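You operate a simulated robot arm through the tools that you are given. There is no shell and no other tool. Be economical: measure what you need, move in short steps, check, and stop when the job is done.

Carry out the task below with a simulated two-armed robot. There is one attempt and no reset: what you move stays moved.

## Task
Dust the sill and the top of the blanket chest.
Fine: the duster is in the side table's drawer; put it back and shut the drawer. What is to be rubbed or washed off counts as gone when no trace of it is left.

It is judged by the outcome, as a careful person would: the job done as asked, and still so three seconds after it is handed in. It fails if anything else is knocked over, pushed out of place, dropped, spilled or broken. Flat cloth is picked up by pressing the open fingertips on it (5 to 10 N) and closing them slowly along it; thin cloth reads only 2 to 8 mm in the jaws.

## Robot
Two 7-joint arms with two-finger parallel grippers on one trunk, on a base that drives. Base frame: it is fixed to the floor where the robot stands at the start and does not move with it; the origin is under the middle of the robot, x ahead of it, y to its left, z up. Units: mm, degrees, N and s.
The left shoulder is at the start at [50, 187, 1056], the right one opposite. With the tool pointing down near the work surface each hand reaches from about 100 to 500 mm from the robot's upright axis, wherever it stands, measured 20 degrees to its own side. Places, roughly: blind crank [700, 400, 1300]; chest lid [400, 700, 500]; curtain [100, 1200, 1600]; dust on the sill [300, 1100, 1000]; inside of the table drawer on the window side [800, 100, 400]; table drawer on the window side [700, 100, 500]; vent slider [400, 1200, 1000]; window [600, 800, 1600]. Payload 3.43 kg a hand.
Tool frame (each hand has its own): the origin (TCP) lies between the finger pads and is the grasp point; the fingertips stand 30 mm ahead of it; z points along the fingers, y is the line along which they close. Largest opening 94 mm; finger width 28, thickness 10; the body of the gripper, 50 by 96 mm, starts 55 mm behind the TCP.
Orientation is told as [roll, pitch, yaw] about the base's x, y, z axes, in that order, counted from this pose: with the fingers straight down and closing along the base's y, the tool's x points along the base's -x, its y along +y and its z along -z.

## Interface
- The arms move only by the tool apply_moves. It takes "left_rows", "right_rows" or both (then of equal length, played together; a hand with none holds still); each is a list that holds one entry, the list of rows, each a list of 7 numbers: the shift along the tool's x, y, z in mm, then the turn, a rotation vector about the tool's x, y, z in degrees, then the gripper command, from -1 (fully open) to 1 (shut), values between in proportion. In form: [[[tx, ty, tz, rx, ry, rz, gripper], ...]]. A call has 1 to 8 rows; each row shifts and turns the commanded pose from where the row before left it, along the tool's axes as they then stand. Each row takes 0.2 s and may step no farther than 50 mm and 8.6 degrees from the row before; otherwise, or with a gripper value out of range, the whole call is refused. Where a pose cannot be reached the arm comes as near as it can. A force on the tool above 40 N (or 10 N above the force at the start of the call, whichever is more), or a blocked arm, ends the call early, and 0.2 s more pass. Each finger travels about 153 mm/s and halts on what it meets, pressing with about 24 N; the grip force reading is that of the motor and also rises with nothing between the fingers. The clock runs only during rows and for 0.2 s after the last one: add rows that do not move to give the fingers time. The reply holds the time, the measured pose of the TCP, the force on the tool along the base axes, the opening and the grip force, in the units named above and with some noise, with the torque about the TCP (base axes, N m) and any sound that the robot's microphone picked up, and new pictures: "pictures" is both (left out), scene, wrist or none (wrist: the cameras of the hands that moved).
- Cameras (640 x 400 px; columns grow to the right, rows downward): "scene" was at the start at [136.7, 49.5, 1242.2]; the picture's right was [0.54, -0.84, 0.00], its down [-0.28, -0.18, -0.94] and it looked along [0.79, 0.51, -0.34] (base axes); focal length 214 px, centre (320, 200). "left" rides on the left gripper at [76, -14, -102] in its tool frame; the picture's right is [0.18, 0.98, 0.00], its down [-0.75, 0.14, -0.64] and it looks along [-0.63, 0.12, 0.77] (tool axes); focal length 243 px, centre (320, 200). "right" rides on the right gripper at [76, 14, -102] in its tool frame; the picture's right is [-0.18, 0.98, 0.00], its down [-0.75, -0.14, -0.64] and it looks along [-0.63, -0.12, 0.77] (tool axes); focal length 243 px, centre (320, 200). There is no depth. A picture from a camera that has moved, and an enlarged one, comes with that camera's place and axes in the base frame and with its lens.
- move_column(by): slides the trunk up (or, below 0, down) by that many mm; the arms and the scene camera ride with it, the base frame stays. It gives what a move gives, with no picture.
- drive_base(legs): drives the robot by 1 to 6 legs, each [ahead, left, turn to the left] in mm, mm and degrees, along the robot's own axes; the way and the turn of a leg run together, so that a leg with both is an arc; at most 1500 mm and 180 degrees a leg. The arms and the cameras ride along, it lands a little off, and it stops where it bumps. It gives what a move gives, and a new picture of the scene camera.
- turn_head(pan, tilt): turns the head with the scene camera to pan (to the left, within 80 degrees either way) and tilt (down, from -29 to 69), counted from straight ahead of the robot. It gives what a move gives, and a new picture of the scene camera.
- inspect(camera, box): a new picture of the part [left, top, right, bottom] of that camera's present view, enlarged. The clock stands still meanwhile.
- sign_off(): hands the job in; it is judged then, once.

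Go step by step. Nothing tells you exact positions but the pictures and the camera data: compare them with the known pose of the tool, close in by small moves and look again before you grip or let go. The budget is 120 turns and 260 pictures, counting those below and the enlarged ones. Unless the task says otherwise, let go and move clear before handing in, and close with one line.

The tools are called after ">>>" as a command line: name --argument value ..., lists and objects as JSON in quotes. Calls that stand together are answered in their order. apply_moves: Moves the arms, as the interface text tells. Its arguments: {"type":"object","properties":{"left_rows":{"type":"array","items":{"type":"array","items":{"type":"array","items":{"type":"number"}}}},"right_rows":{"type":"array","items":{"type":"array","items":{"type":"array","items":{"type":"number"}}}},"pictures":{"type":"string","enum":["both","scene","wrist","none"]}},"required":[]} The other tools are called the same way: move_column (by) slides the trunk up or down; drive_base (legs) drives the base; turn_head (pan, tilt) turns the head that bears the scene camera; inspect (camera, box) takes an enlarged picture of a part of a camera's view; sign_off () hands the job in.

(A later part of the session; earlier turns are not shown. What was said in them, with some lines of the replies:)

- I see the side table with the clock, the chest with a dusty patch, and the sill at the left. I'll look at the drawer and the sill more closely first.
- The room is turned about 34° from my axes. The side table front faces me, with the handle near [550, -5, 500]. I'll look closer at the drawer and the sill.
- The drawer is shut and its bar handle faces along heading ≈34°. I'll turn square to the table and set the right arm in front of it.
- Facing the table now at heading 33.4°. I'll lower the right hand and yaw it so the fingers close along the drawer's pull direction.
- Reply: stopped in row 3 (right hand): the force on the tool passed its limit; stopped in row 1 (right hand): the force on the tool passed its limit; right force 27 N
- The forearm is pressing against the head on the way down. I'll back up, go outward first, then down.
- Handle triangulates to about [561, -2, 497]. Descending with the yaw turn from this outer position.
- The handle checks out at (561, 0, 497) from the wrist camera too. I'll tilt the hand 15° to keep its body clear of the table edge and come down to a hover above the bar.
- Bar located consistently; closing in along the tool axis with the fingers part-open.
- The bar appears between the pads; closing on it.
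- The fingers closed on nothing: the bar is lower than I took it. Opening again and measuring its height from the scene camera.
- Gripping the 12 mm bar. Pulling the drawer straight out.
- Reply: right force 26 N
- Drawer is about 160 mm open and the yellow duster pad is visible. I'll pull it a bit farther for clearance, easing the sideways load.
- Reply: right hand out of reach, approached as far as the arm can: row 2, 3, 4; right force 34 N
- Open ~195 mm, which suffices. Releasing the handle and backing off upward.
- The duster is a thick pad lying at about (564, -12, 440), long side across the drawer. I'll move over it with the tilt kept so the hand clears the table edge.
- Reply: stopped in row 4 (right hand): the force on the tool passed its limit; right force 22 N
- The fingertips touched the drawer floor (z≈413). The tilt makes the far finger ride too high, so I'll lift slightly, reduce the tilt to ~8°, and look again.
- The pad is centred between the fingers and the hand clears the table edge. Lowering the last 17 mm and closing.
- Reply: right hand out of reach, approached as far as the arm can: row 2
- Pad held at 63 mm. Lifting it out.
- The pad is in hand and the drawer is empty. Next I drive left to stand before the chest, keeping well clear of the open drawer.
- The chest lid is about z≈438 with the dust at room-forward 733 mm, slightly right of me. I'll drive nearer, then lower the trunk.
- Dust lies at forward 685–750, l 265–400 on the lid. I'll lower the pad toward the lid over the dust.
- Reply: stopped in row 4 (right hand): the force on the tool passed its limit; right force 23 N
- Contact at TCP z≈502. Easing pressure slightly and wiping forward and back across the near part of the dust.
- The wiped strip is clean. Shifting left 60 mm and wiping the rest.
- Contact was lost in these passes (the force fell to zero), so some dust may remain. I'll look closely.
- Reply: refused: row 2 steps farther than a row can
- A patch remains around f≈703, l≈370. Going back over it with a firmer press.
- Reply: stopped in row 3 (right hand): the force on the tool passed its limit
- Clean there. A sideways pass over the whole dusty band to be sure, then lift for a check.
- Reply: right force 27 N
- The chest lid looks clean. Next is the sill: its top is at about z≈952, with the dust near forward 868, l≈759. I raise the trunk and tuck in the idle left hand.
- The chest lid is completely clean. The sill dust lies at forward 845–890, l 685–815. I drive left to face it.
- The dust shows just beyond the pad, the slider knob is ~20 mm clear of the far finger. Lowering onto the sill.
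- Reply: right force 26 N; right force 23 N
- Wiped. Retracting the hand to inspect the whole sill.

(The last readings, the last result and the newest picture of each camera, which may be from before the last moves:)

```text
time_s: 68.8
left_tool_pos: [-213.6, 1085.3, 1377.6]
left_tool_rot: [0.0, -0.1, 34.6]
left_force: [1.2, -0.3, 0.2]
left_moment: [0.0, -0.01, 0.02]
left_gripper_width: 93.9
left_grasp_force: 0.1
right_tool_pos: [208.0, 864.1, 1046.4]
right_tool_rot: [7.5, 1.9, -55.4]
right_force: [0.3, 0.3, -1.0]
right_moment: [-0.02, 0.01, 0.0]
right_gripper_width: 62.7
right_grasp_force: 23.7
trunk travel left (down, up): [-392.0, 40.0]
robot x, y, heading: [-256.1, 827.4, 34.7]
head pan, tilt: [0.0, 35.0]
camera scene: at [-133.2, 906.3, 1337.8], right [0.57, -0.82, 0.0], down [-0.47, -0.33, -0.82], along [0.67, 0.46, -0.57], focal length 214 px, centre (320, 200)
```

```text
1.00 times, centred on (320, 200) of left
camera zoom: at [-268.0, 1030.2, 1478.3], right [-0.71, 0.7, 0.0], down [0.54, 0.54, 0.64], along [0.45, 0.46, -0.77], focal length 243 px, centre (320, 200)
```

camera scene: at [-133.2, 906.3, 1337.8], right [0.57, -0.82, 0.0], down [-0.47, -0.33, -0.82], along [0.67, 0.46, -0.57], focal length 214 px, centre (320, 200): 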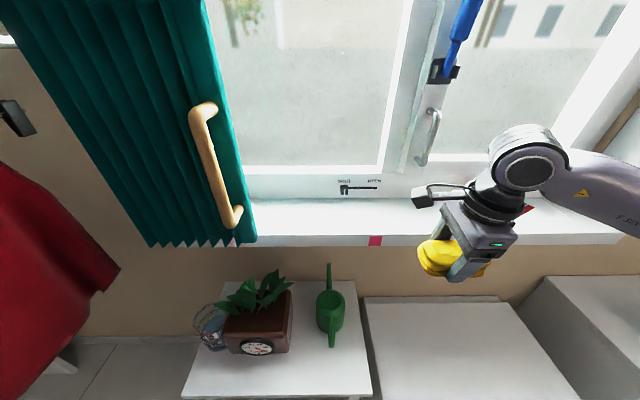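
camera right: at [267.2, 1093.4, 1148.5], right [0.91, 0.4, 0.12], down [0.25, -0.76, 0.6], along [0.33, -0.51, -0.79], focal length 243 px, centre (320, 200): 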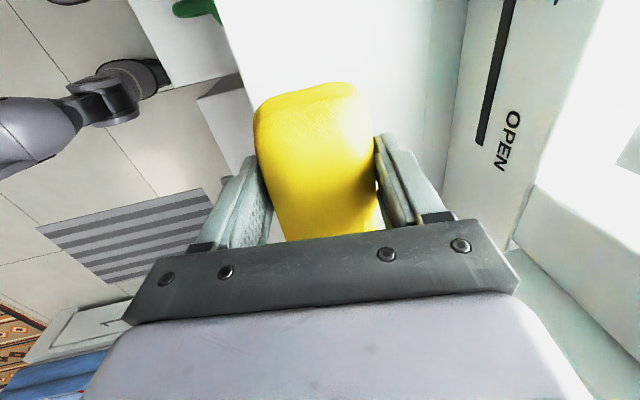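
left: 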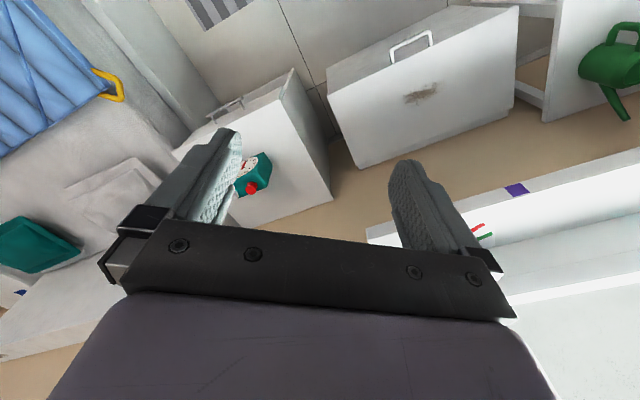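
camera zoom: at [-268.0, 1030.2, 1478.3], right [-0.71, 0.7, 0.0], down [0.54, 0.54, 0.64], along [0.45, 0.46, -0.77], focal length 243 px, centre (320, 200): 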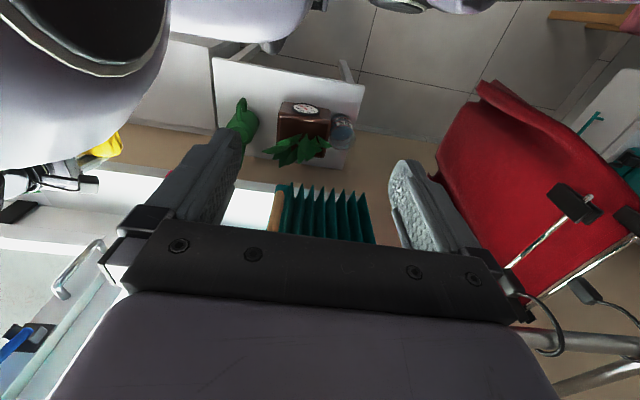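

The sill looks clean, though bright. I'll check in the same view as before, when the dust was visible.

>>> turn_head --pan 10 --tilt 45

>>> inspect --camera "scene" --box '[280, 120, 472, 240]'

```text
time_s: 69.5
left_tool_pos: [-215.1, 1085.9, 1377.5]
left_tool_rot: [0.3, 0.2, 34.6]
left_force: [-12.5, 13.4, -10.2]
left_moment: [0.34, 0.12, -0.25]
left_gripper_width: 83.9
left_grasp_force: 0.0
right_tool_pos: [208.9, 863.2, 1046.6]
right_tool_rot: [7.4, 1.7, -55.4]
right_force: [0.1, 0.3, -1.1]
right_moment: [0.02, 0.02, -0.01]
right_gripper_width: 62.8
right_grasp_force: 24.6
trunk travel left (down, up): [-392.0, 40.0]
robot x, y, heading: [-252.1, 820.5, 34.5]
head pan, tilt: [10.0, 45.0]
camera scene: at [-144.5, 911.5, 1324.9], right [0.67, -0.74, 0.0], down [-0.51, -0.46, -0.72], along [0.54, 0.48, -0.69], focal length 214 px, centre (320, 200)
```

scene: 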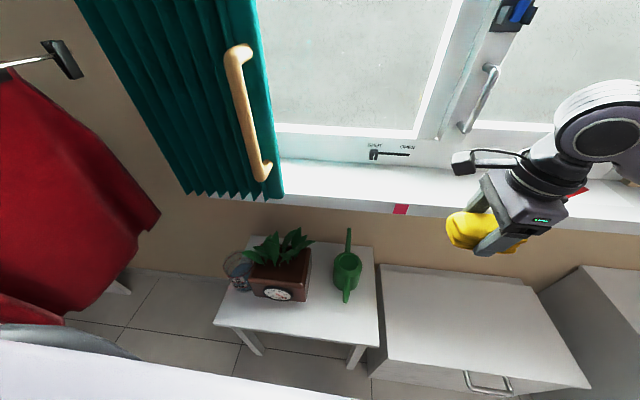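

```text
3.33 times, centred on (376, 180) of scene
camera zoom: at [-144.5, 911.5, 1324.9], right [0.67, -0.74, 0.0], down [-0.51, -0.46, -0.72], along [0.54, 0.48, -0.69], focal length 715 px, centre (133, 267)
```

zoom: 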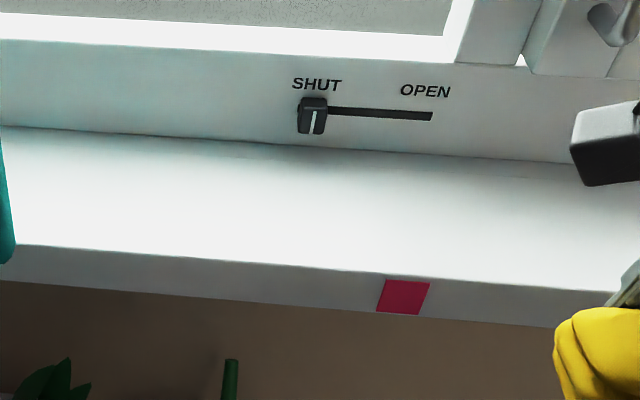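

The sill is clean. The head is touching the left gripper, so I turn it back and move that hand outward, then drive back to the side table.

>>> turn_head --pan -10 --tilt 40

>>> apply_moves --left_rows '[[[0, 30, 0, 0, 0, 0, -1], [0, 30, 0, 0, 0, 0, -1], [0, 20, 0, 0, 0, 0, -1]]]' --pictures "none"

>>> drive_base --legs '[[-282, 0, -1.2], [0, -950, 0]]'

```text
time_s: 70.4
left_tool_pos: [-213.7, 1084.7, 1379.2]
left_tool_rot: [0.0, -0.2, 34.6]
left_force: [-0.6, 0.4, -0.5]
left_moment: [0.0, -0.01, -0.04]
left_gripper_width: 93.9
left_grasp_force: 0.0
right_tool_pos: [207.2, 864.3, 1047.5]
right_tool_rot: [7.5, 1.8, -55.4]
right_force: [-0.6, 0.1, -0.8]
right_moment: [-0.03, 0.0, -0.02]
right_gripper_width: 62.6
right_grasp_force: 23.9
trunk travel left (down, up): [-392.0, 40.0]
robot x, y, heading: [-256.1, 824.5, 34.3]
head pan, tilt: [-10.0, 40.0]
camera scene: at [-128.4, 891.8, 1330.3], right [0.42, -0.91, 0.0], down [-0.58, -0.27, -0.77], along [0.7, 0.32, -0.64], focal length 214 px, centre (320, 200)
```

scene: 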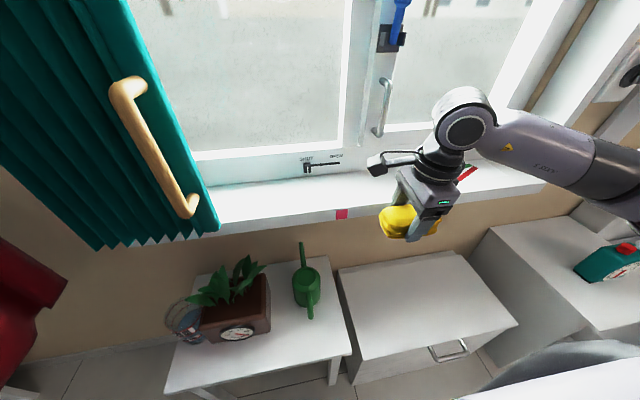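

```text
time_s: 71.2
left_tool_pos: [-256.5, 1150.4, 1370.1]
left_tool_rot: [-0.1, -0.2, 34.5]
left_force: [0.1, 0.4, -0.4]
left_moment: [0.03, -0.01, 0.01]
left_gripper_width: 94.0
left_grasp_force: 0.0
left hand out of reach, approached as far as the arm can: row 2, 3
right_tool_pos: [208.3, 863.9, 1046.7]
right_tool_rot: [7.5, 1.7, -55.4]
right_force: [-0.7, -0.6, -0.2]
right_moment: [0.02, 0.03, 0.04]
right_gripper_width: 62.2
right_grasp_force: 24.0
trunk travel left (down, up): [-392.0, 40.0]
robot x, y, heading: [-256.0, 821.7, 34.6]
head pan, tilt: [-10.0, 40.0]
```

```text
time_s: 77.7
left_tool_pos: [43.7, 205.6, 1369.2]
left_tool_rot: [-0.1, -0.2, 33.6]
left_force: [-0.5, 0.6, -0.1]
left_moment: [0.03, 0.01, 0.0]
left_gripper_width: 94.1
left_grasp_force: 0.1
right_tool_pos: [502.8, -89.5, 1046.6]
right_tool_rot: [7.6, 1.9, -56.3]
right_force: [0.9, 0.1, -0.4]
right_moment: [0.0, 0.0, -0.01]
right_gripper_width: 62.4
right_grasp_force: 24.2
trunk travel left (down, up): [-392.0, 40.0]
robot x, y, heading: [38.1, -120.8, 33.5]
head pan, tilt: [-10.0, 40.0]
camera scene: at [165.3, -55.0, 1330.3], right [0.4, -0.92, 0.0], down [-0.59, -0.26, -0.77], along [0.7, 0.31, -0.64], focal length 214 px, centre (320, 200)
```

scene: 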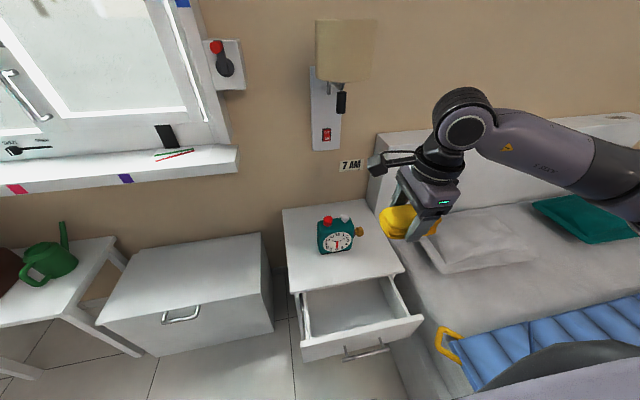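

Back at the open drawer, pad in hand. Lowering the trunk and lining up over the drawer.

>>> turn_head --pan 0 --tilt 45

>>> move_column --by -220

>>> apply_moves --right_rows '[[[21, 33, 5, 0, 0, 0, 1], [21, 33, 5, 0, 0, 0, 1], [0, -5, 40, 0, 0, 0, 1], [0, -5, 40, 0, 0, 0, 1], [0, -5, 40, 0, 0, 0, 1]]]'

```text
time_s: 78.4
left_tool_pos: [42.8, 206.3, 1369.7]
left_tool_rot: [-0.1, -0.2, 33.6]
left_force: [0.0, -0.1, 0.2]
left_moment: [0.0, 0.02, -0.04]
left_gripper_width: 94.0
left_grasp_force: 0.0
right_tool_pos: [500.8, -89.2, 1046.1]
right_tool_rot: [7.5, 1.7, -56.3]
right_force: [-0.3, 0.0, -0.1]
right_moment: [0.01, 0.02, -0.02]
right_gripper_width: 62.1
right_grasp_force: 24.0
trunk travel left (down, up): [-392.0, 40.0]
robot x, y, heading: [40.3, -119.4, 33.5]
head pan, tilt: [0.0, 45.0]
camera scene: at [155.0, -43.9, 1323.1], right [0.55, -0.83, 0.0], down [-0.59, -0.39, -0.71], along [0.59, 0.39, -0.71], focal length 214 px, centre (320, 200)
```

scene: 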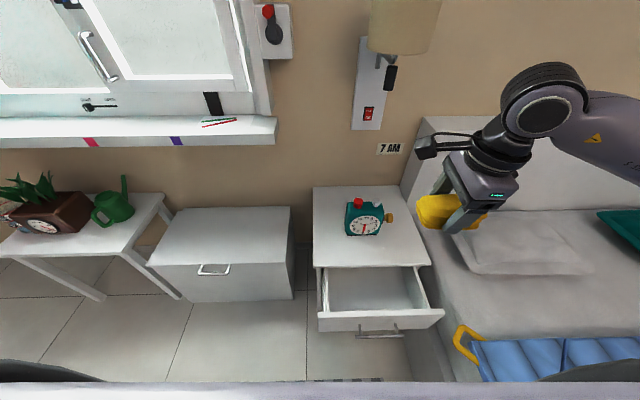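

```text
time_s: 80.7
left_tool_pos: [44.1, 205.6, 1150.6]
left_tool_rot: [-0.1, -0.2, 33.6]
left_force: [-0.3, 0.4, 0.0]
left_moment: [0.0, 0.02, -0.02]
left_gripper_width: 94.1
left_grasp_force: 0.0
right_tool_pos: [501.7, -89.3, 827.6]
right_tool_rot: [7.6, 1.8, -56.3]
right_force: [0.8, 0.0, -1.4]
right_moment: [0.02, 0.0, 0.01]
right_gripper_width: 62.1
right_grasp_force: 24.2
trunk travel left (down, up): [-172.0, 260.0]
robot x, y, heading: [38.8, -119.6, 33.5]
head pan, tilt: [0.0, 45.0]
```

```text
time_s: 81.9
left_tool_pos: [44.2, 206.7, 1149.7]
left_tool_rot: [-0.1, -0.2, 33.6]
left_force: [0.6, -0.5, -0.7]
left_moment: [0.0, 0.03, 0.04]
left_gripper_width: 94.0
left_grasp_force: 0.1
right_tool_pos: [530.4, -11.8, 705.5]
right_tool_rot: [7.6, 1.9, -56.4]
right_force: [-0.2, -0.3, 0.1]
right_moment: [-0.01, 0.01, -0.02]
right_gripper_width: 62.0
right_grasp_force: 23.6
trunk travel left (down, up): [-172.0, 260.0]
robot x, y, heading: [37.9, -122.7, 33.8]
head pan, tilt: [0.0, 45.0]
camera scene: at [155.0, -43.8, 1103.1], right [0.55, -0.83, 0.0], down [-0.59, -0.39, -0.71], along [0.59, 0.39, -0.71], focal length 214 px, centre (320, 200)
camera right: at [489.6, 50.2, 812.6], right [0.92, 0.38, 0.12], down [0.24, -0.77, 0.59], along [0.32, -0.51, -0.8], focal length 243 px, centre (320, 200)
```

scene: 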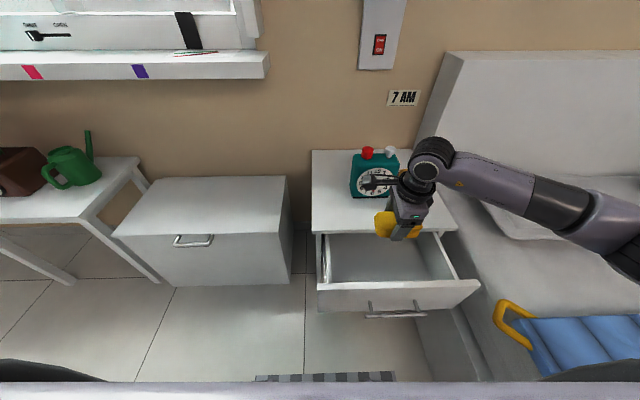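
right: 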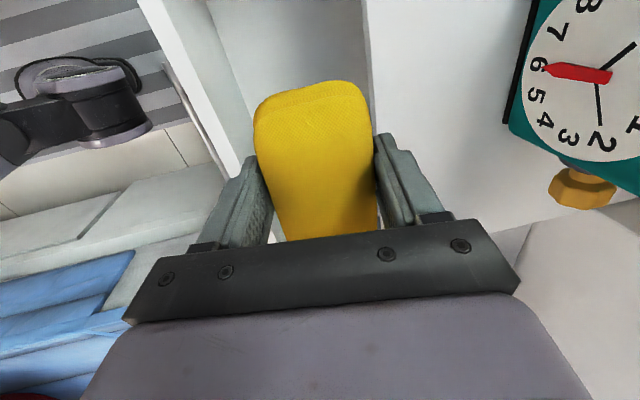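

>>> apply_moves --right_rows '[[[-4, -6, 45, 0, 0, 0, 1], [-4, -6, 45, 0, 0, 0, 1], [0, -6, 45, 0, 0, 0, 1], [0, -6, 45, 0, 0, 0, 1], [0, 0, 0, 0, 0, 0, 1]]]'

```text
time_s: 83.1
left_tool_pos: [43.0, 205.9, 1149.5]
left_tool_rot: [0.0, -0.3, 33.6]
left_force: [-0.5, -0.8, 0.1]
left_moment: [-0.01, 0.01, 0.0]
left_gripper_width: 94.2
left_grasp_force: 0.0
right_tool_pos: [529.7, -17.8, 525.6]
right_tool_rot: [7.5, 1.8, -56.3]
right_force: [-0.1, -0.3, -0.6]
right_moment: [0.01, 0.02, 0.0]
right_gripper_width: 62.1
right_grasp_force: 23.9
trunk travel left (down, up): [-172.0, 260.0]
robot x, y, heading: [36.6, -121.4, 33.7]
head pan, tilt: [0.0, 45.0]
camera scene: at [155.0, -43.8, 1103.0], right [0.55, -0.83, 0.0], down [-0.59, -0.39, -0.71], along [0.59, 0.39, -0.71], focal length 214 px, centre (320, 200)
camera right: at [489.4, 44.6, 631.9], right [0.92, 0.38, 0.12], down [0.24, -0.77, 0.59], along [0.32, -0.51, -0.8], focal length 243 px, centre (320, 200)
```

scene: 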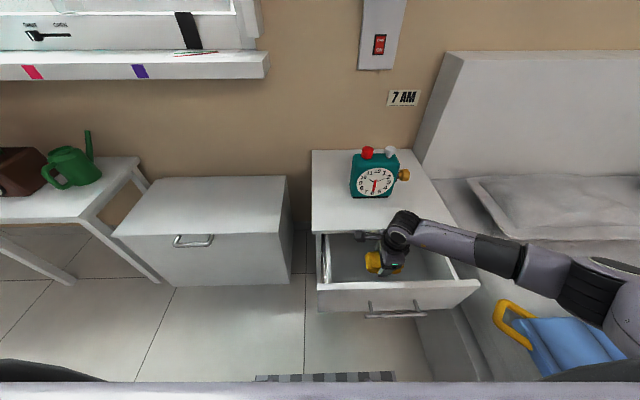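
right: 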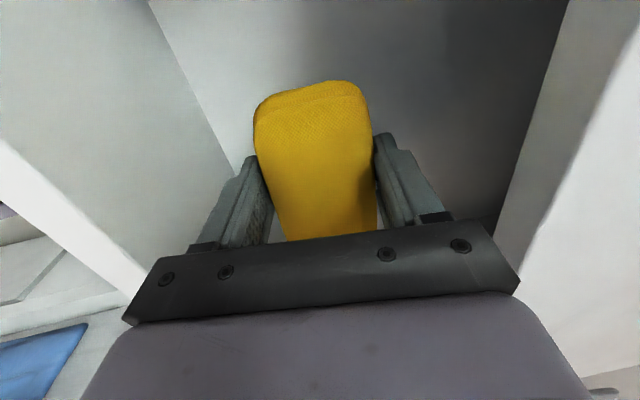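

Pad is well inside the drawer. Lowering to the floor.

>>> apply_moves --right_rows '[[[0, -5, 35, 0, 0, 0, 1], [0, -3, 22, 0, 0, 0, 1], [0, -1, 6, 0, 0, 0, 1], [0, 0, 4, 0, 0, 0, 1], [0, 0, 3, 0, 0, 0, 1], [0, 0, 2, 0, 0, 0, 1]]]' --pictures "none"

```text
time_s: 84.5
left_tool_pos: [41.1, 207.2, 1150.1]
left_tool_rot: [-0.2, -0.3, 33.6]
left_force: [-0.1, 0.5, -0.3]
left_moment: [-0.01, 0.03, -0.02]
left_gripper_width: 94.0
left_grasp_force: 0.1
right_tool_pos: [532.7, -12.7, 453.8]
right_tool_rot: [7.7, 2.0, -56.4]
right_force: [-1.6, 0.0, 14.3]
right_moment: [-0.85, -0.12, -0.06]
right_gripper_width: 62.2
right_grasp_force: 24.2
trunk travel left (down, up): [-172.0, 260.0]
robot x, y, heading: [35.8, -121.8, 33.8]
head pan, tilt: [0.0, 45.0]
```

Resting on the drawer floor. Opening and lifting straight out.

>>> apply_moves --right_rows '[[[0, 0, -1, 0, 0, 0, 0.2], [0, 0, 0, 0, 0, 0, -1], [0, 0, 0, 0, 0, 0, -1], [0, 4, -30, 0, 0, 0, -1], [0, 6, -45, 0, 0, 0, -1], [0, 6, -45, 0, 0, 0, -1], [0, 6, -45, 0, 0, 0, -1], [0, 6, -45, 0, 0, 0, -1]]]'

```text
time_s: 86.3
left_tool_pos: [42.6, 205.0, 1149.8]
left_tool_rot: [0.0, -0.2, 33.6]
left_force: [-0.7, -0.3, -0.5]
left_moment: [-0.02, -0.02, -0.02]
left_gripper_width: 93.9
left_grasp_force: 0.1
right_tool_pos: [533.1, -18.2, 663.3]
right_tool_rot: [7.4, 1.9, -56.3]
right_force: [0.2, -0.5, 0.2]
right_moment: [0.0, 0.03, 0.03]
right_gripper_width: 94.1
right_grasp_force: 0.1
trunk travel left (down, up): [-172.0, 260.0]
robot x, y, heading: [39.5, -121.1, 33.6]
head pan, tilt: [0.0, 45.0]
camera scene: at [154.9, -43.8, 1103.0], right [0.55, -0.83, 0.0], down [-0.59, -0.39, -0.71], along [0.59, 0.39, -0.71], focal length 214 px, centre (320, 200)
camera right: at [493.2, 44.2, 769.9], right [0.92, 0.38, 0.12], down [0.24, -0.77, 0.59], along [0.32, -0.51, -0.79], focal length 243 px, centre (320, 200)
```

scene: 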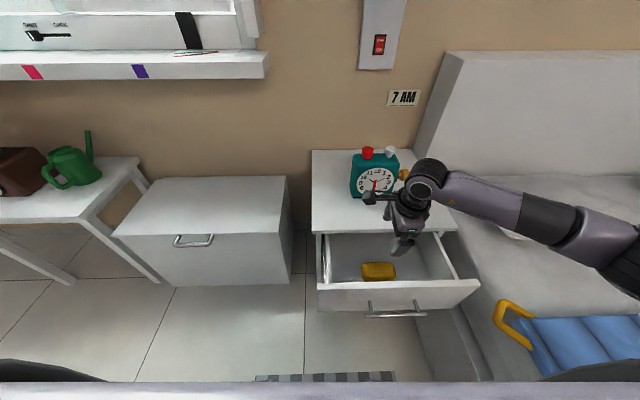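
right: 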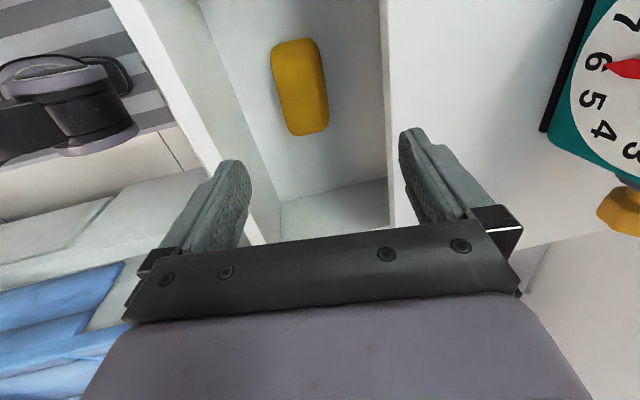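

The duster is back in place. I'll back off 120 mm for room and bring the closed fingers in front of the handle to push the drawer shut.

>>> drive_base --legs '[[-120, 0, 0]]'

>>> apply_moves --right_rows '[[[-3, -34, -5, 0, 0, 0, 1], [-3, -34, -5, 0, 0, 0, 1], [0, -34, -5, 0, 0, 0, 1], [0, 0, 0, 0, 0, 0, 1]]]'

```text
time_s: 87.5
left_tool_pos: [-55.7, 142.3, 1148.6]
left_tool_rot: [-0.1, -0.2, 33.8]
left_force: [0.0, -0.3, 0.1]
left_moment: [-0.03, -0.01, 0.0]
left_gripper_width: 94.0
left_grasp_force: 0.0
right_tool_pos: [435.8, -79.2, 662.2]
right_tool_rot: [7.5, 1.8, -56.1]
right_force: [0.6, 0.5, 0.9]
right_moment: [-0.01, 0.01, -0.01]
right_gripper_width: 93.9
right_grasp_force: 0.1
trunk travel left (down, up): [-172.0, 260.0]
robot x, y, heading: [-56.5, -184.9, 33.8]
head pan, tilt: [0.0, 45.0]
camera scene: at [57.9, -108.0, 1103.1], right [0.56, -0.83, 0.0], down [-0.59, -0.39, -0.71], along [0.59, 0.39, -0.71], focal length 214 px, centre (320, 200)
```

scene: 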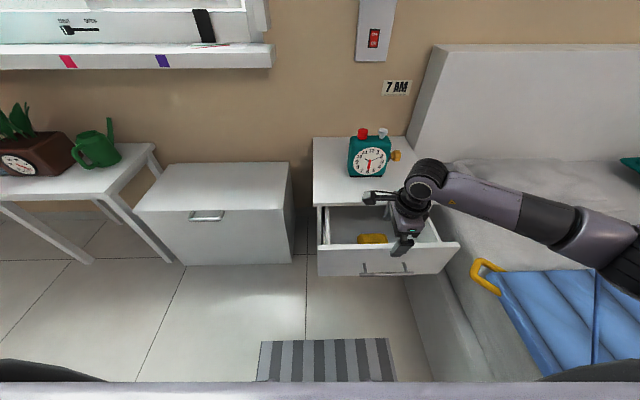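

```text
time_s: 88.5
left_tool_pos: [-54.1, 142.0, 1148.1]
left_tool_rot: [-0.1, -0.2, 33.8]
left_force: [-0.3, -0.3, 0.2]
left_moment: [0.02, 0.01, -0.01]
left_gripper_width: 93.8
left_grasp_force: 0.1
right_tool_pos: [352.9, -143.4, 666.1]
right_tool_rot: [7.5, 1.8, -56.2]
right_force: [-0.4, 0.2, -0.3]
right_moment: [0.0, 0.0, 0.03]
right_gripper_width: 0.0
right_grasp_force: 24.2
trunk travel left (down, up): [-172.0, 260.0]
robot x, y, heading: [-58.8, -184.4, 33.7]
head pan, tilt: [0.0, 45.0]
camera scene: at [58.0, -108.0, 1103.0], right [0.56, -0.83, 0.0], down [-0.59, -0.39, -0.71], along [0.59, 0.39, -0.71], focal length 214 px, centre (320, 200)
camera right: at [313.0, -82.0, 771.7], right [0.91, 0.39, 0.12], down [0.24, -0.77, 0.59], along [0.32, -0.51, -0.8], focal length 243 px, centre (320, 200)
```

scene: 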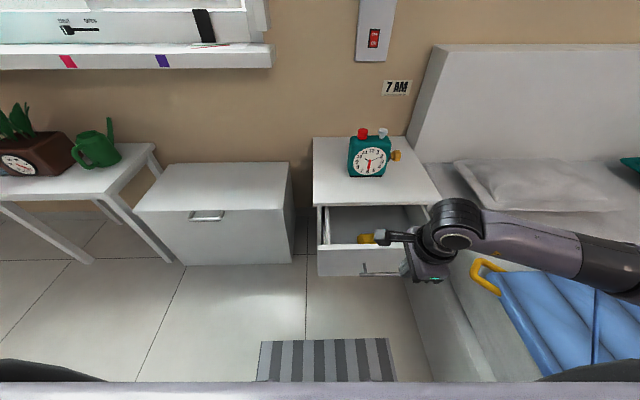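
right: 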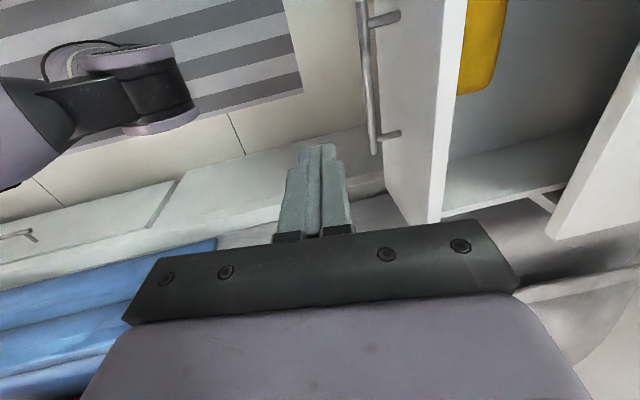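

>>> apply_moves --right_rows '[[[-4, -6, 45, 0, 0, 0, 1], [-4, -6, 45, 0, 0, 0, 1], [0, -6, 45, 0, 0, 0, 1], [0, -6, 45, 0, 0, 0, 1], [0, 0, 0, 0, 0, 0, 1]]]'

```text
time_s: 89.7
left_tool_pos: [-54.8, 142.0, 1149.9]
left_tool_rot: [-0.1, -0.2, 33.9]
left_force: [0.5, -0.3, 0.2]
left_moment: [0.0, 0.0, 0.03]
left_gripper_width: 93.9
left_grasp_force: 0.2
right_tool_pos: [355.1, -142.9, 483.8]
right_tool_rot: [7.5, 1.7, -56.3]
right_force: [-0.1, -0.3, 0.2]
right_moment: [0.03, -0.02, 0.01]
right_gripper_width: 0.0
right_grasp_force: 24.2
trunk travel left (down, up): [-172.0, 260.0]
robot x, y, heading: [-58.5, -185.0, 33.8]
head pan, tilt: [0.0, 45.0]
camera scene: at [58.1, -108.0, 1103.0], right [0.56, -0.83, 0.0], down [-0.59, -0.39, -0.71], along [0.59, 0.39, -0.71], focal length 214 px, centre (320, 200)
camera right: at [314.0, -82.1, 591.1], right [0.91, 0.39, 0.12], down [0.24, -0.77, 0.59], along [0.32, -0.51, -0.8], focal length 243 px, centre (320, 200)
```

scene: 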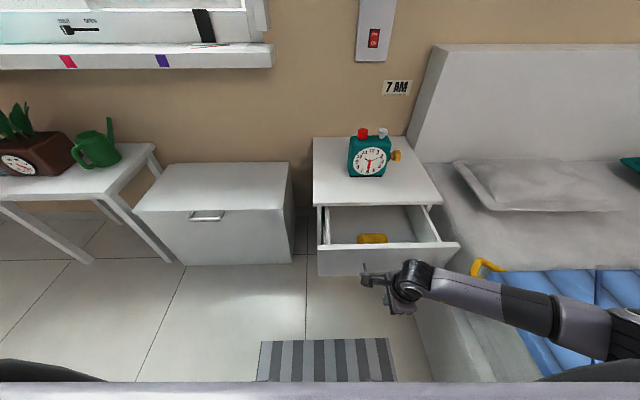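
right: 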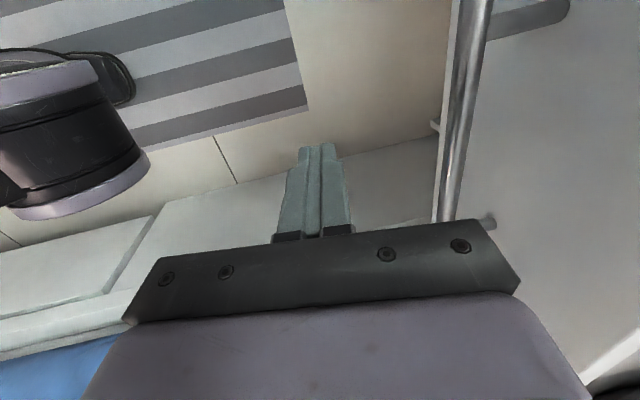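

Fingers are in front of the bar. Pushing the drawer in.

>>> apply_moves --right_rows '[[[0, 24.8, 3.3, 0, 0, 0, 1], [0, 24.8, 3.3, 0, 0, 0, 1], [0, 19.8, 2.7, 0, 0, 0, 1], [0, 19.8, 2.7, 0, 0, 0, 1], [0, 19.8, 2.7, 0, 0, 0, 1], [0, 19.8, 2.7, 0, 0, 0, 1], [0, 19.8, 2.7, 0, 0, 0, 1]]]'

```text
time_s: 91.3
left_tool_pos: [-55.4, 143.0, 1149.2]
left_tool_rot: [-0.1, -0.2, 33.9]
left_force: [-0.9, 0.9, 0.3]
left_moment: [0.01, 0.01, 0.0]
left_gripper_width: 94.1
left_grasp_force: 0.0
right_tool_pos: [480.3, -62.0, 482.5]
right_tool_rot: [7.7, 1.8, -56.2]
right_force: [-0.4, 0.0, 0.5]
right_moment: [0.01, -0.01, 0.02]
right_gripper_width: 0.0
right_grasp_force: 23.8
trunk travel left (down, up): [-172.0, 260.0]
robot x, y, heading: [-60.1, -187.1, 33.9]
head pan, tilt: [0.0, 45.0]
camera scene: at [58.0, -108.0, 1103.0], right [0.56, -0.83, 0.0], down [-0.59, -0.39, -0.71], along [0.59, 0.39, -0.71], focal length 214 px, centre (320, 200)
camera right: at [439.5, -1.0, 589.9], right [0.91, 0.39, 0.12], down [0.24, -0.77, 0.59], along [0.32, -0.51, -0.8], focal length 243 px, centre (320, 200)
```

scene: 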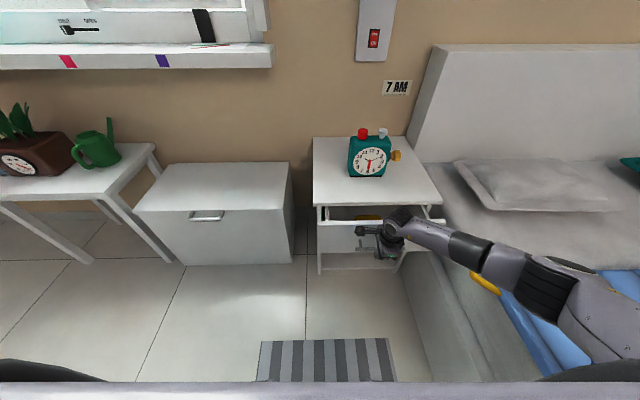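
right: 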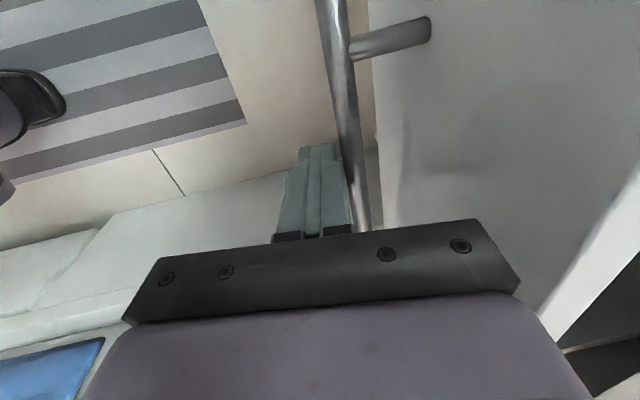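

>>> apply_moves --right_rows '[[[0, 17.8, 2.4, 0, 0, 0, 1], [0, 17.8, 2.4, 0, 0, 0, 1], [0, 17.8, 2.4, 0, 0, 0, 1], [0, 14.9, 2, 0, 0, 0, 1], [0, 9.9, 1.3, 0, 0, 0, 1]]]'

```text
time_s: 92.5
left_tool_pos: [-53.4, 141.3, 1150.1]
left_tool_rot: [-0.1, -0.1, 33.8]
left_force: [0.7, 0.4, 0.7]
left_moment: [-0.03, 0.0, 0.02]
left_gripper_width: 94.0
left_grasp_force: 0.1
right_tool_pos: [536.1, -23.5, 482.4]
right_tool_rot: [7.6, 1.9, -56.0]
right_force: [0.0, -0.6, 0.5]
right_moment: [-0.01, 0.01, 0.03]
right_gripper_width: 0.2
right_grasp_force: 23.9
right hand out of reach, approached as far as the arm can: row 5
trunk travel left (down, up): [-172.0, 260.0]
robot x, y, heading: [-57.1, -186.8, 33.8]
head pan, tilt: [0.0, 45.0]
camera scene: at [58.0, -107.9, 1103.0], right [0.56, -0.83, 0.0], down [-0.59, -0.39, -0.71], along [0.59, 0.39, -0.71], focal length 214 px, centre (320, 200)
camera right: at [496.6, 38.6, 588.1], right [0.91, 0.39, 0.12], down [0.24, -0.77, 0.59], along [0.32, -0.51, -0.8], focal length 243 px, centre (320, 200)
```

scene: 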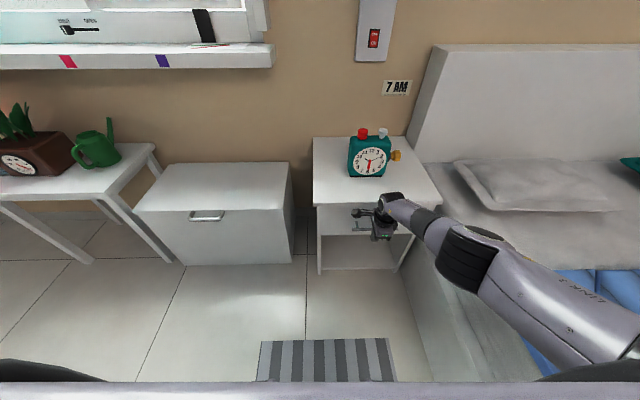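
right: 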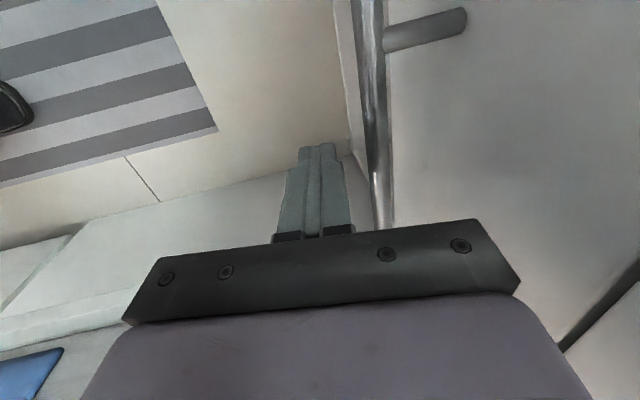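

The drawer slid on ahead; the bar reads f≈465, the same as shut at the start. I'll back the hand away and verify.

>>> apply_moves --right_rows '[[[0, -25, -3.5, 0, 0, 0, 1], [0, -40, -5.5, 0, 0, 0, 1], [0, -40, -5.5, 0, 0, 0, 1], [0, 6, -45, 0, 0, 0, 1], [0, 6, -45, 0, 0, 0, 1], [0, 6, -45, 0, 0, 0, 1], [-40, 0, -20, 0, 0, 0, 0.5], [-40, 0, -20, 0, 0, 0, 0]]]'

>>> inspect --camera "scene" --box '[290, 120, 482, 290]'

```text
time_s: 94.3
left_tool_pos: [-54.1, 142.1, 1150.4]
left_tool_rot: [-0.1, -0.2, 33.9]
left_force: [-0.6, 0.3, 0.2]
left_moment: [0.01, 0.01, 0.01]
left_gripper_width: 94.1
left_grasp_force: 0.1
right_tool_pos: [489.2, -158.0, 654.5]
right_tool_rot: [7.5, 1.9, -56.2]
right_force: [-0.2, 0.4, -0.3]
right_moment: [0.01, 0.07, 0.0]
right_gripper_width: 47.0
right_grasp_force: 0.0
trunk travel left (down, up): [-172.0, 260.0]
robot x, y, heading: [-58.5, -188.1, 34.0]
head pan, tilt: [0.0, 45.0]
camera scene: at [58.0, -108.1, 1103.0], right [0.56, -0.83, 0.0], down [-0.59, -0.39, -0.71], along [0.59, 0.39, -0.71], focal length 214 px, centre (320, 200)
camera right: at [449.3, -96.0, 760.4], right [0.91, 0.39, 0.12], down [0.25, -0.77, 0.59], along [0.32, -0.51, -0.8], focal length 243 px, centre (320, 200)
```

scene: 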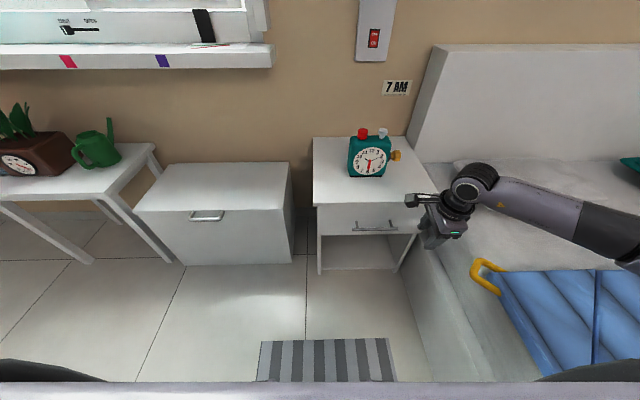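
right: 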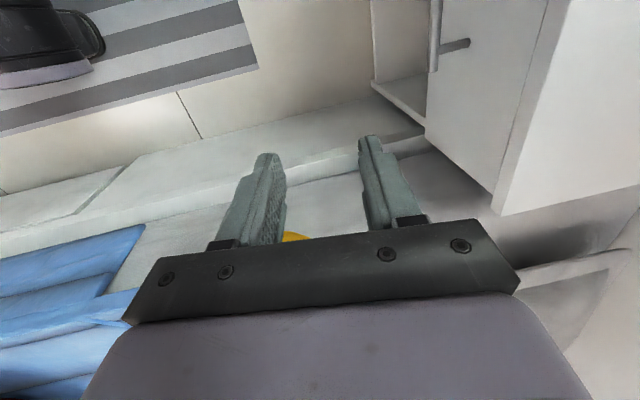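

```text
2.35 times, centred on (386, 205) of scene
camera zoom: at [58.0, -108.1, 1103.0], right [0.56, -0.83, 0.0], down [-0.59, -0.39, -0.71], along [0.59, 0.39, -0.71], focal length 505 px, centre (165, 188)
```

zoom: 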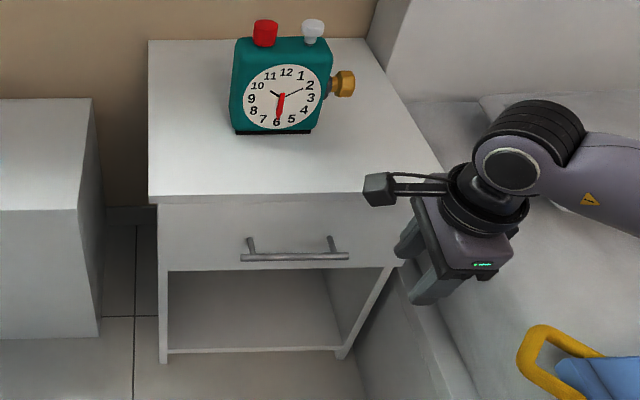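

It appears shut. To be certain, I'll step forward 60 mm and give the handle a firm final push.

>>> drive_base --legs '[[60, 0, 0]]'

>>> apply_moves --right_rows '[[[40, 0, 0, 0, 0, 0, 1], [40, -10, 0, 0, 0, 0, 1], [0, -6, 45, 0, 0, 0, 1], [0, -6, 45, 0, 0, 0, 1], [0, -6, 45, 0, 0, 0, 1], [0, -5, 38, 0, 0, 0, 1], [0, 0, 0, 0, 0, 0, 1]]]'

```text
time_s: 95.3
left_tool_pos: [-4.5, 175.4, 1149.4]
left_tool_rot: [-0.1, -0.3, 33.8]
left_force: [0.5, -0.6, -0.8]
left_moment: [0.0, -0.01, 0.02]
left_gripper_width: 94.0
left_grasp_force: 0.1
right_tool_pos: [539.1, -124.2, 653.4]
right_tool_rot: [7.5, 1.9, -56.2]
right_force: [1.0, 0.2, -0.3]
right_moment: [-0.03, 0.03, 0.01]
right_gripper_width: 46.8
right_grasp_force: 0.1
trunk travel left (down, up): [-172.0, 260.0]
robot x, y, heading: [-6.6, -151.1, 33.4]
head pan, tilt: [0.0, 45.0]
camera scene: at [108.3, -74.3, 1103.0], right [0.56, -0.83, 0.0], down [-0.59, -0.39, -0.71], along [0.59, 0.39, -0.71], focal length 214 px, centre (320, 200)
```

scene: 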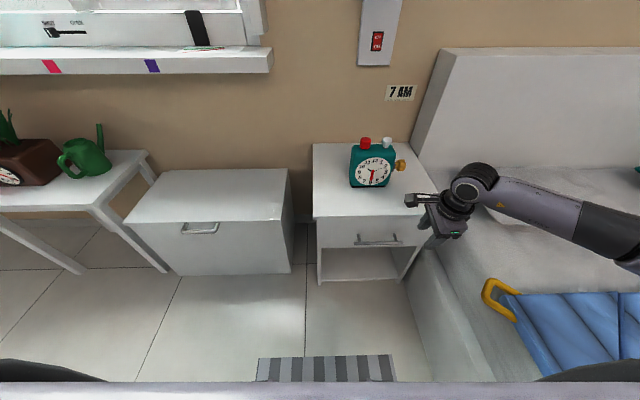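

```text
time_s: 96.9
left_tool_pos: [-5.7, 175.7, 1148.9]
left_tool_rot: [-0.2, -0.2, 33.8]
left_force: [-0.5, -0.2, 0.6]
left_moment: [0.02, 0.0, -0.02]
left_gripper_width: 94.1
left_grasp_force: 0.1
right_tool_pos: [480.4, -57.8, 481.8]
right_tool_rot: [7.5, 1.8, -56.1]
right_force: [-0.2, -0.8, 0.5]
right_moment: [0.0, -0.01, -0.01]
right_gripper_width: 0.3
right_grasp_force: 24.1
trunk travel left (down, up): [-172.0, 260.0]
robot x, y, heading: [-8.9, -153.4, 34.0]
head pan, tilt: [0.0, 45.0]
camera scene: at [108.2, -74.4, 1103.0], right [0.56, -0.83, 0.0], down [-0.59, -0.39, -0.71], along [0.59, 0.39, -0.71], focal length 214 px, centre (320, 200)
camera right: at [440.4, 3.0, 587.8], right [0.91, 0.39, 0.12], down [0.24, -0.77, 0.59], along [0.32, -0.51, -0.8], focal length 243 px, centre (320, 200)
```

scene: 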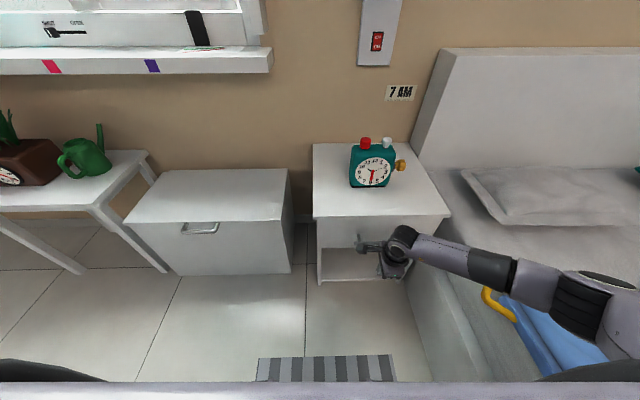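
right: 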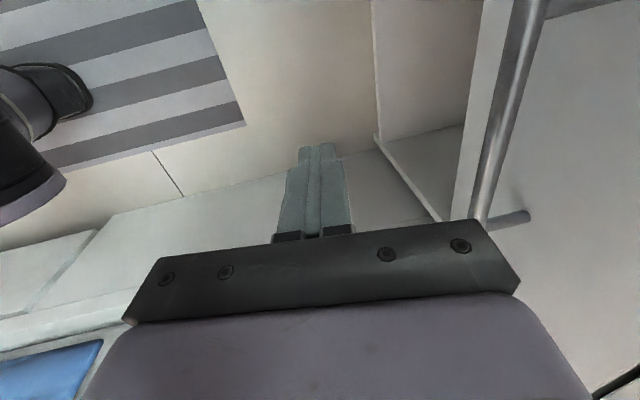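

>>> apply_moves --right_rows '[[[0, 24.8, 3.3, 0, 0, 0, 1], [0, 24.8, 3.3, 0, 0, 0, 1], [0, 12, 1.6, 0, 0, 0, 1], [0, 6, 0.8, 0, 0, 0, 1], [0, 5, 0.7, 0, 0, 0, 1], [0, 4, 0.5, 0, 0, 0, 1], [0, 4, 0.5, 0, 0, 0, 1], [0, 4, 0.5, 0, 0, 0, 1]]]' --pictures "wrist"

```text
time_s: 98.7
left_tool_pos: [-5.8, 173.9, 1149.7]
left_tool_rot: [-0.1, -0.3, 33.7]
left_force: [-0.4, -0.6, 1.1]
left_moment: [-0.01, 0.01, 0.01]
left_gripper_width: 93.9
left_grasp_force: 0.0
right_tool_pos: [551.6, -11.9, 479.8]
right_tool_rot: [7.2, 1.7, -56.1]
right_force: [-18.1, -14.5, 10.9]
right_moment: [0.07, 0.15, 0.28]
right_gripper_width: 0.1
right_grasp_force: 23.9
trunk travel left (down, up): [-172.0, 260.0]
robot x, y, heading: [-10.0, -152.8, 34.0]
head pan, tilt: [0.0, 45.0]
camera right: at [511.8, 50.3, 585.5], right [0.91, 0.39, 0.12], down [0.25, -0.76, 0.6], along [0.32, -0.52, -0.79], focal length 243 px, centre (320, 200)
```

right: 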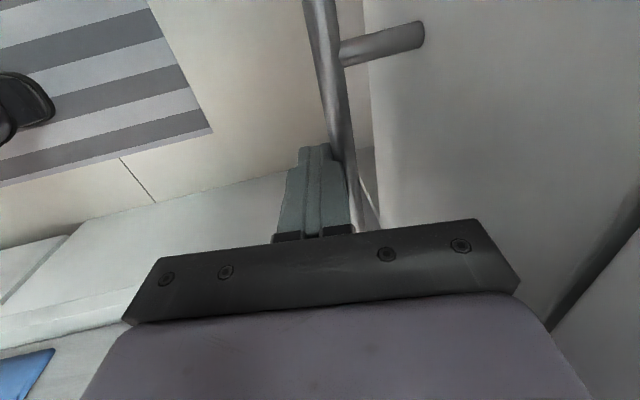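

The drawer is against its stop with 23 N on the handle, so it is shut. Withdrawing the hand clear and doing a last check.

>>> apply_moves --right_rows '[[[0, -25, -3.5, 0, 0, 0, 1], [0, -40, -5.5, 0, 0, 0, 1], [0, -30, -4, 0, 0, 0, 1], [0, 6, -45, 0, 0, 0, 1], [0, 6, -45, 0, 0, 0, 1], [0, 6, -45, 0, 0, 0, 1], [0, 6, -45, 0, 0, 0, 1], [-40, 0, 0, 0, 0, 0, 1]]]' --pictures "none"

>>> drive_base --legs '[[-100, 0, 0]]'

>>> inspect --camera "scene" --box '[290, 120, 482, 290]'

```text
time_s: 100.5
left_tool_pos: [-3.9, 176.2, 1148.3]
left_tool_rot: [-0.1, -0.2, 33.7]
left_force: [0.1, 0.1, 0.0]
left_moment: [-0.01, 0.0, 0.02]
left_gripper_width: 94.3
left_grasp_force: 0.1
right_tool_pos: [501.2, -104.8, 658.0]
right_tool_rot: [7.6, 1.9, -56.1]
right_force: [-0.4, -0.4, -0.5]
right_moment: [-0.01, 0.0, -0.01]
right_gripper_width: 0.3
right_grasp_force: 24.1
trunk travel left (down, up): [-172.0, 260.0]
robot x, y, heading: [-10.5, -150.2, 33.7]
head pan, tilt: [0.0, 45.0]
```

```text
time_s: 101.7
left_tool_pos: [-87.5, 122.0, 1149.6]
left_tool_rot: [-0.2, -0.3, 33.9]
left_force: [-0.9, -1.2, -1.2]
left_moment: [-0.01, 0.0, 0.01]
left_gripper_width: 94.0
left_grasp_force: 0.0
right_tool_pos: [419.8, -157.6, 658.2]
right_tool_rot: [7.5, 1.9, -56.2]
right_force: [-0.2, 1.2, -0.4]
right_moment: [0.01, 0.02, -0.01]
right_gripper_width: 0.0
right_grasp_force: 24.0
trunk travel left (down, up): [-172.0, 260.0]
robot x, y, heading: [-91.2, -208.4, 33.7]
head pan, tilt: [0.0, 45.0]
camera scene: at [26.7, -128.7, 1103.1], right [0.56, -0.83, 0.0], down [-0.59, -0.39, -0.71], along [0.59, 0.39, -0.71], focal length 214 px, centre (320, 200)
```

scene: 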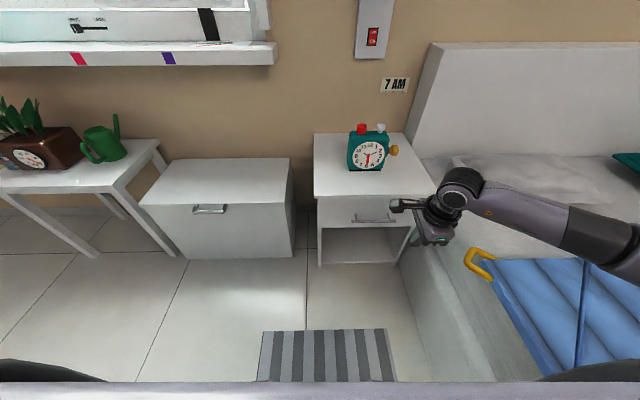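

```text
2.35 times, centred on (386, 205) of scene
camera zoom: at [26.7, -128.7, 1103.1], right [0.56, -0.83, 0.0], down [-0.59, -0.39, -0.71], along [0.59, 0.39, -0.71], focal length 505 px, centre (165, 188)
```

zoom: 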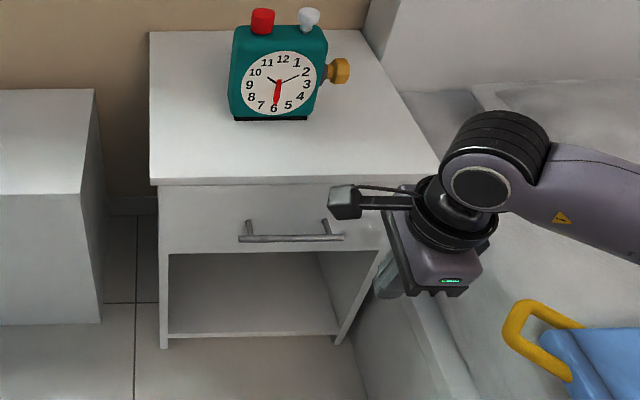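

I dusted the sill and the chest lid; neither shows any dust in close-up views, though the sill was brightly lit. The duster is back in the side table's drawer, the drawer is shut, and both hands are clear.

>>> sign_off

```text
The job is handed in.
```

The sill and the chest lid are dusted, and the duster is back in the side table's drawer with the drawer shut. I saw no dust left on either in close-up views. The sill was brightly lit, so a very faint trace there would have been hard to see.
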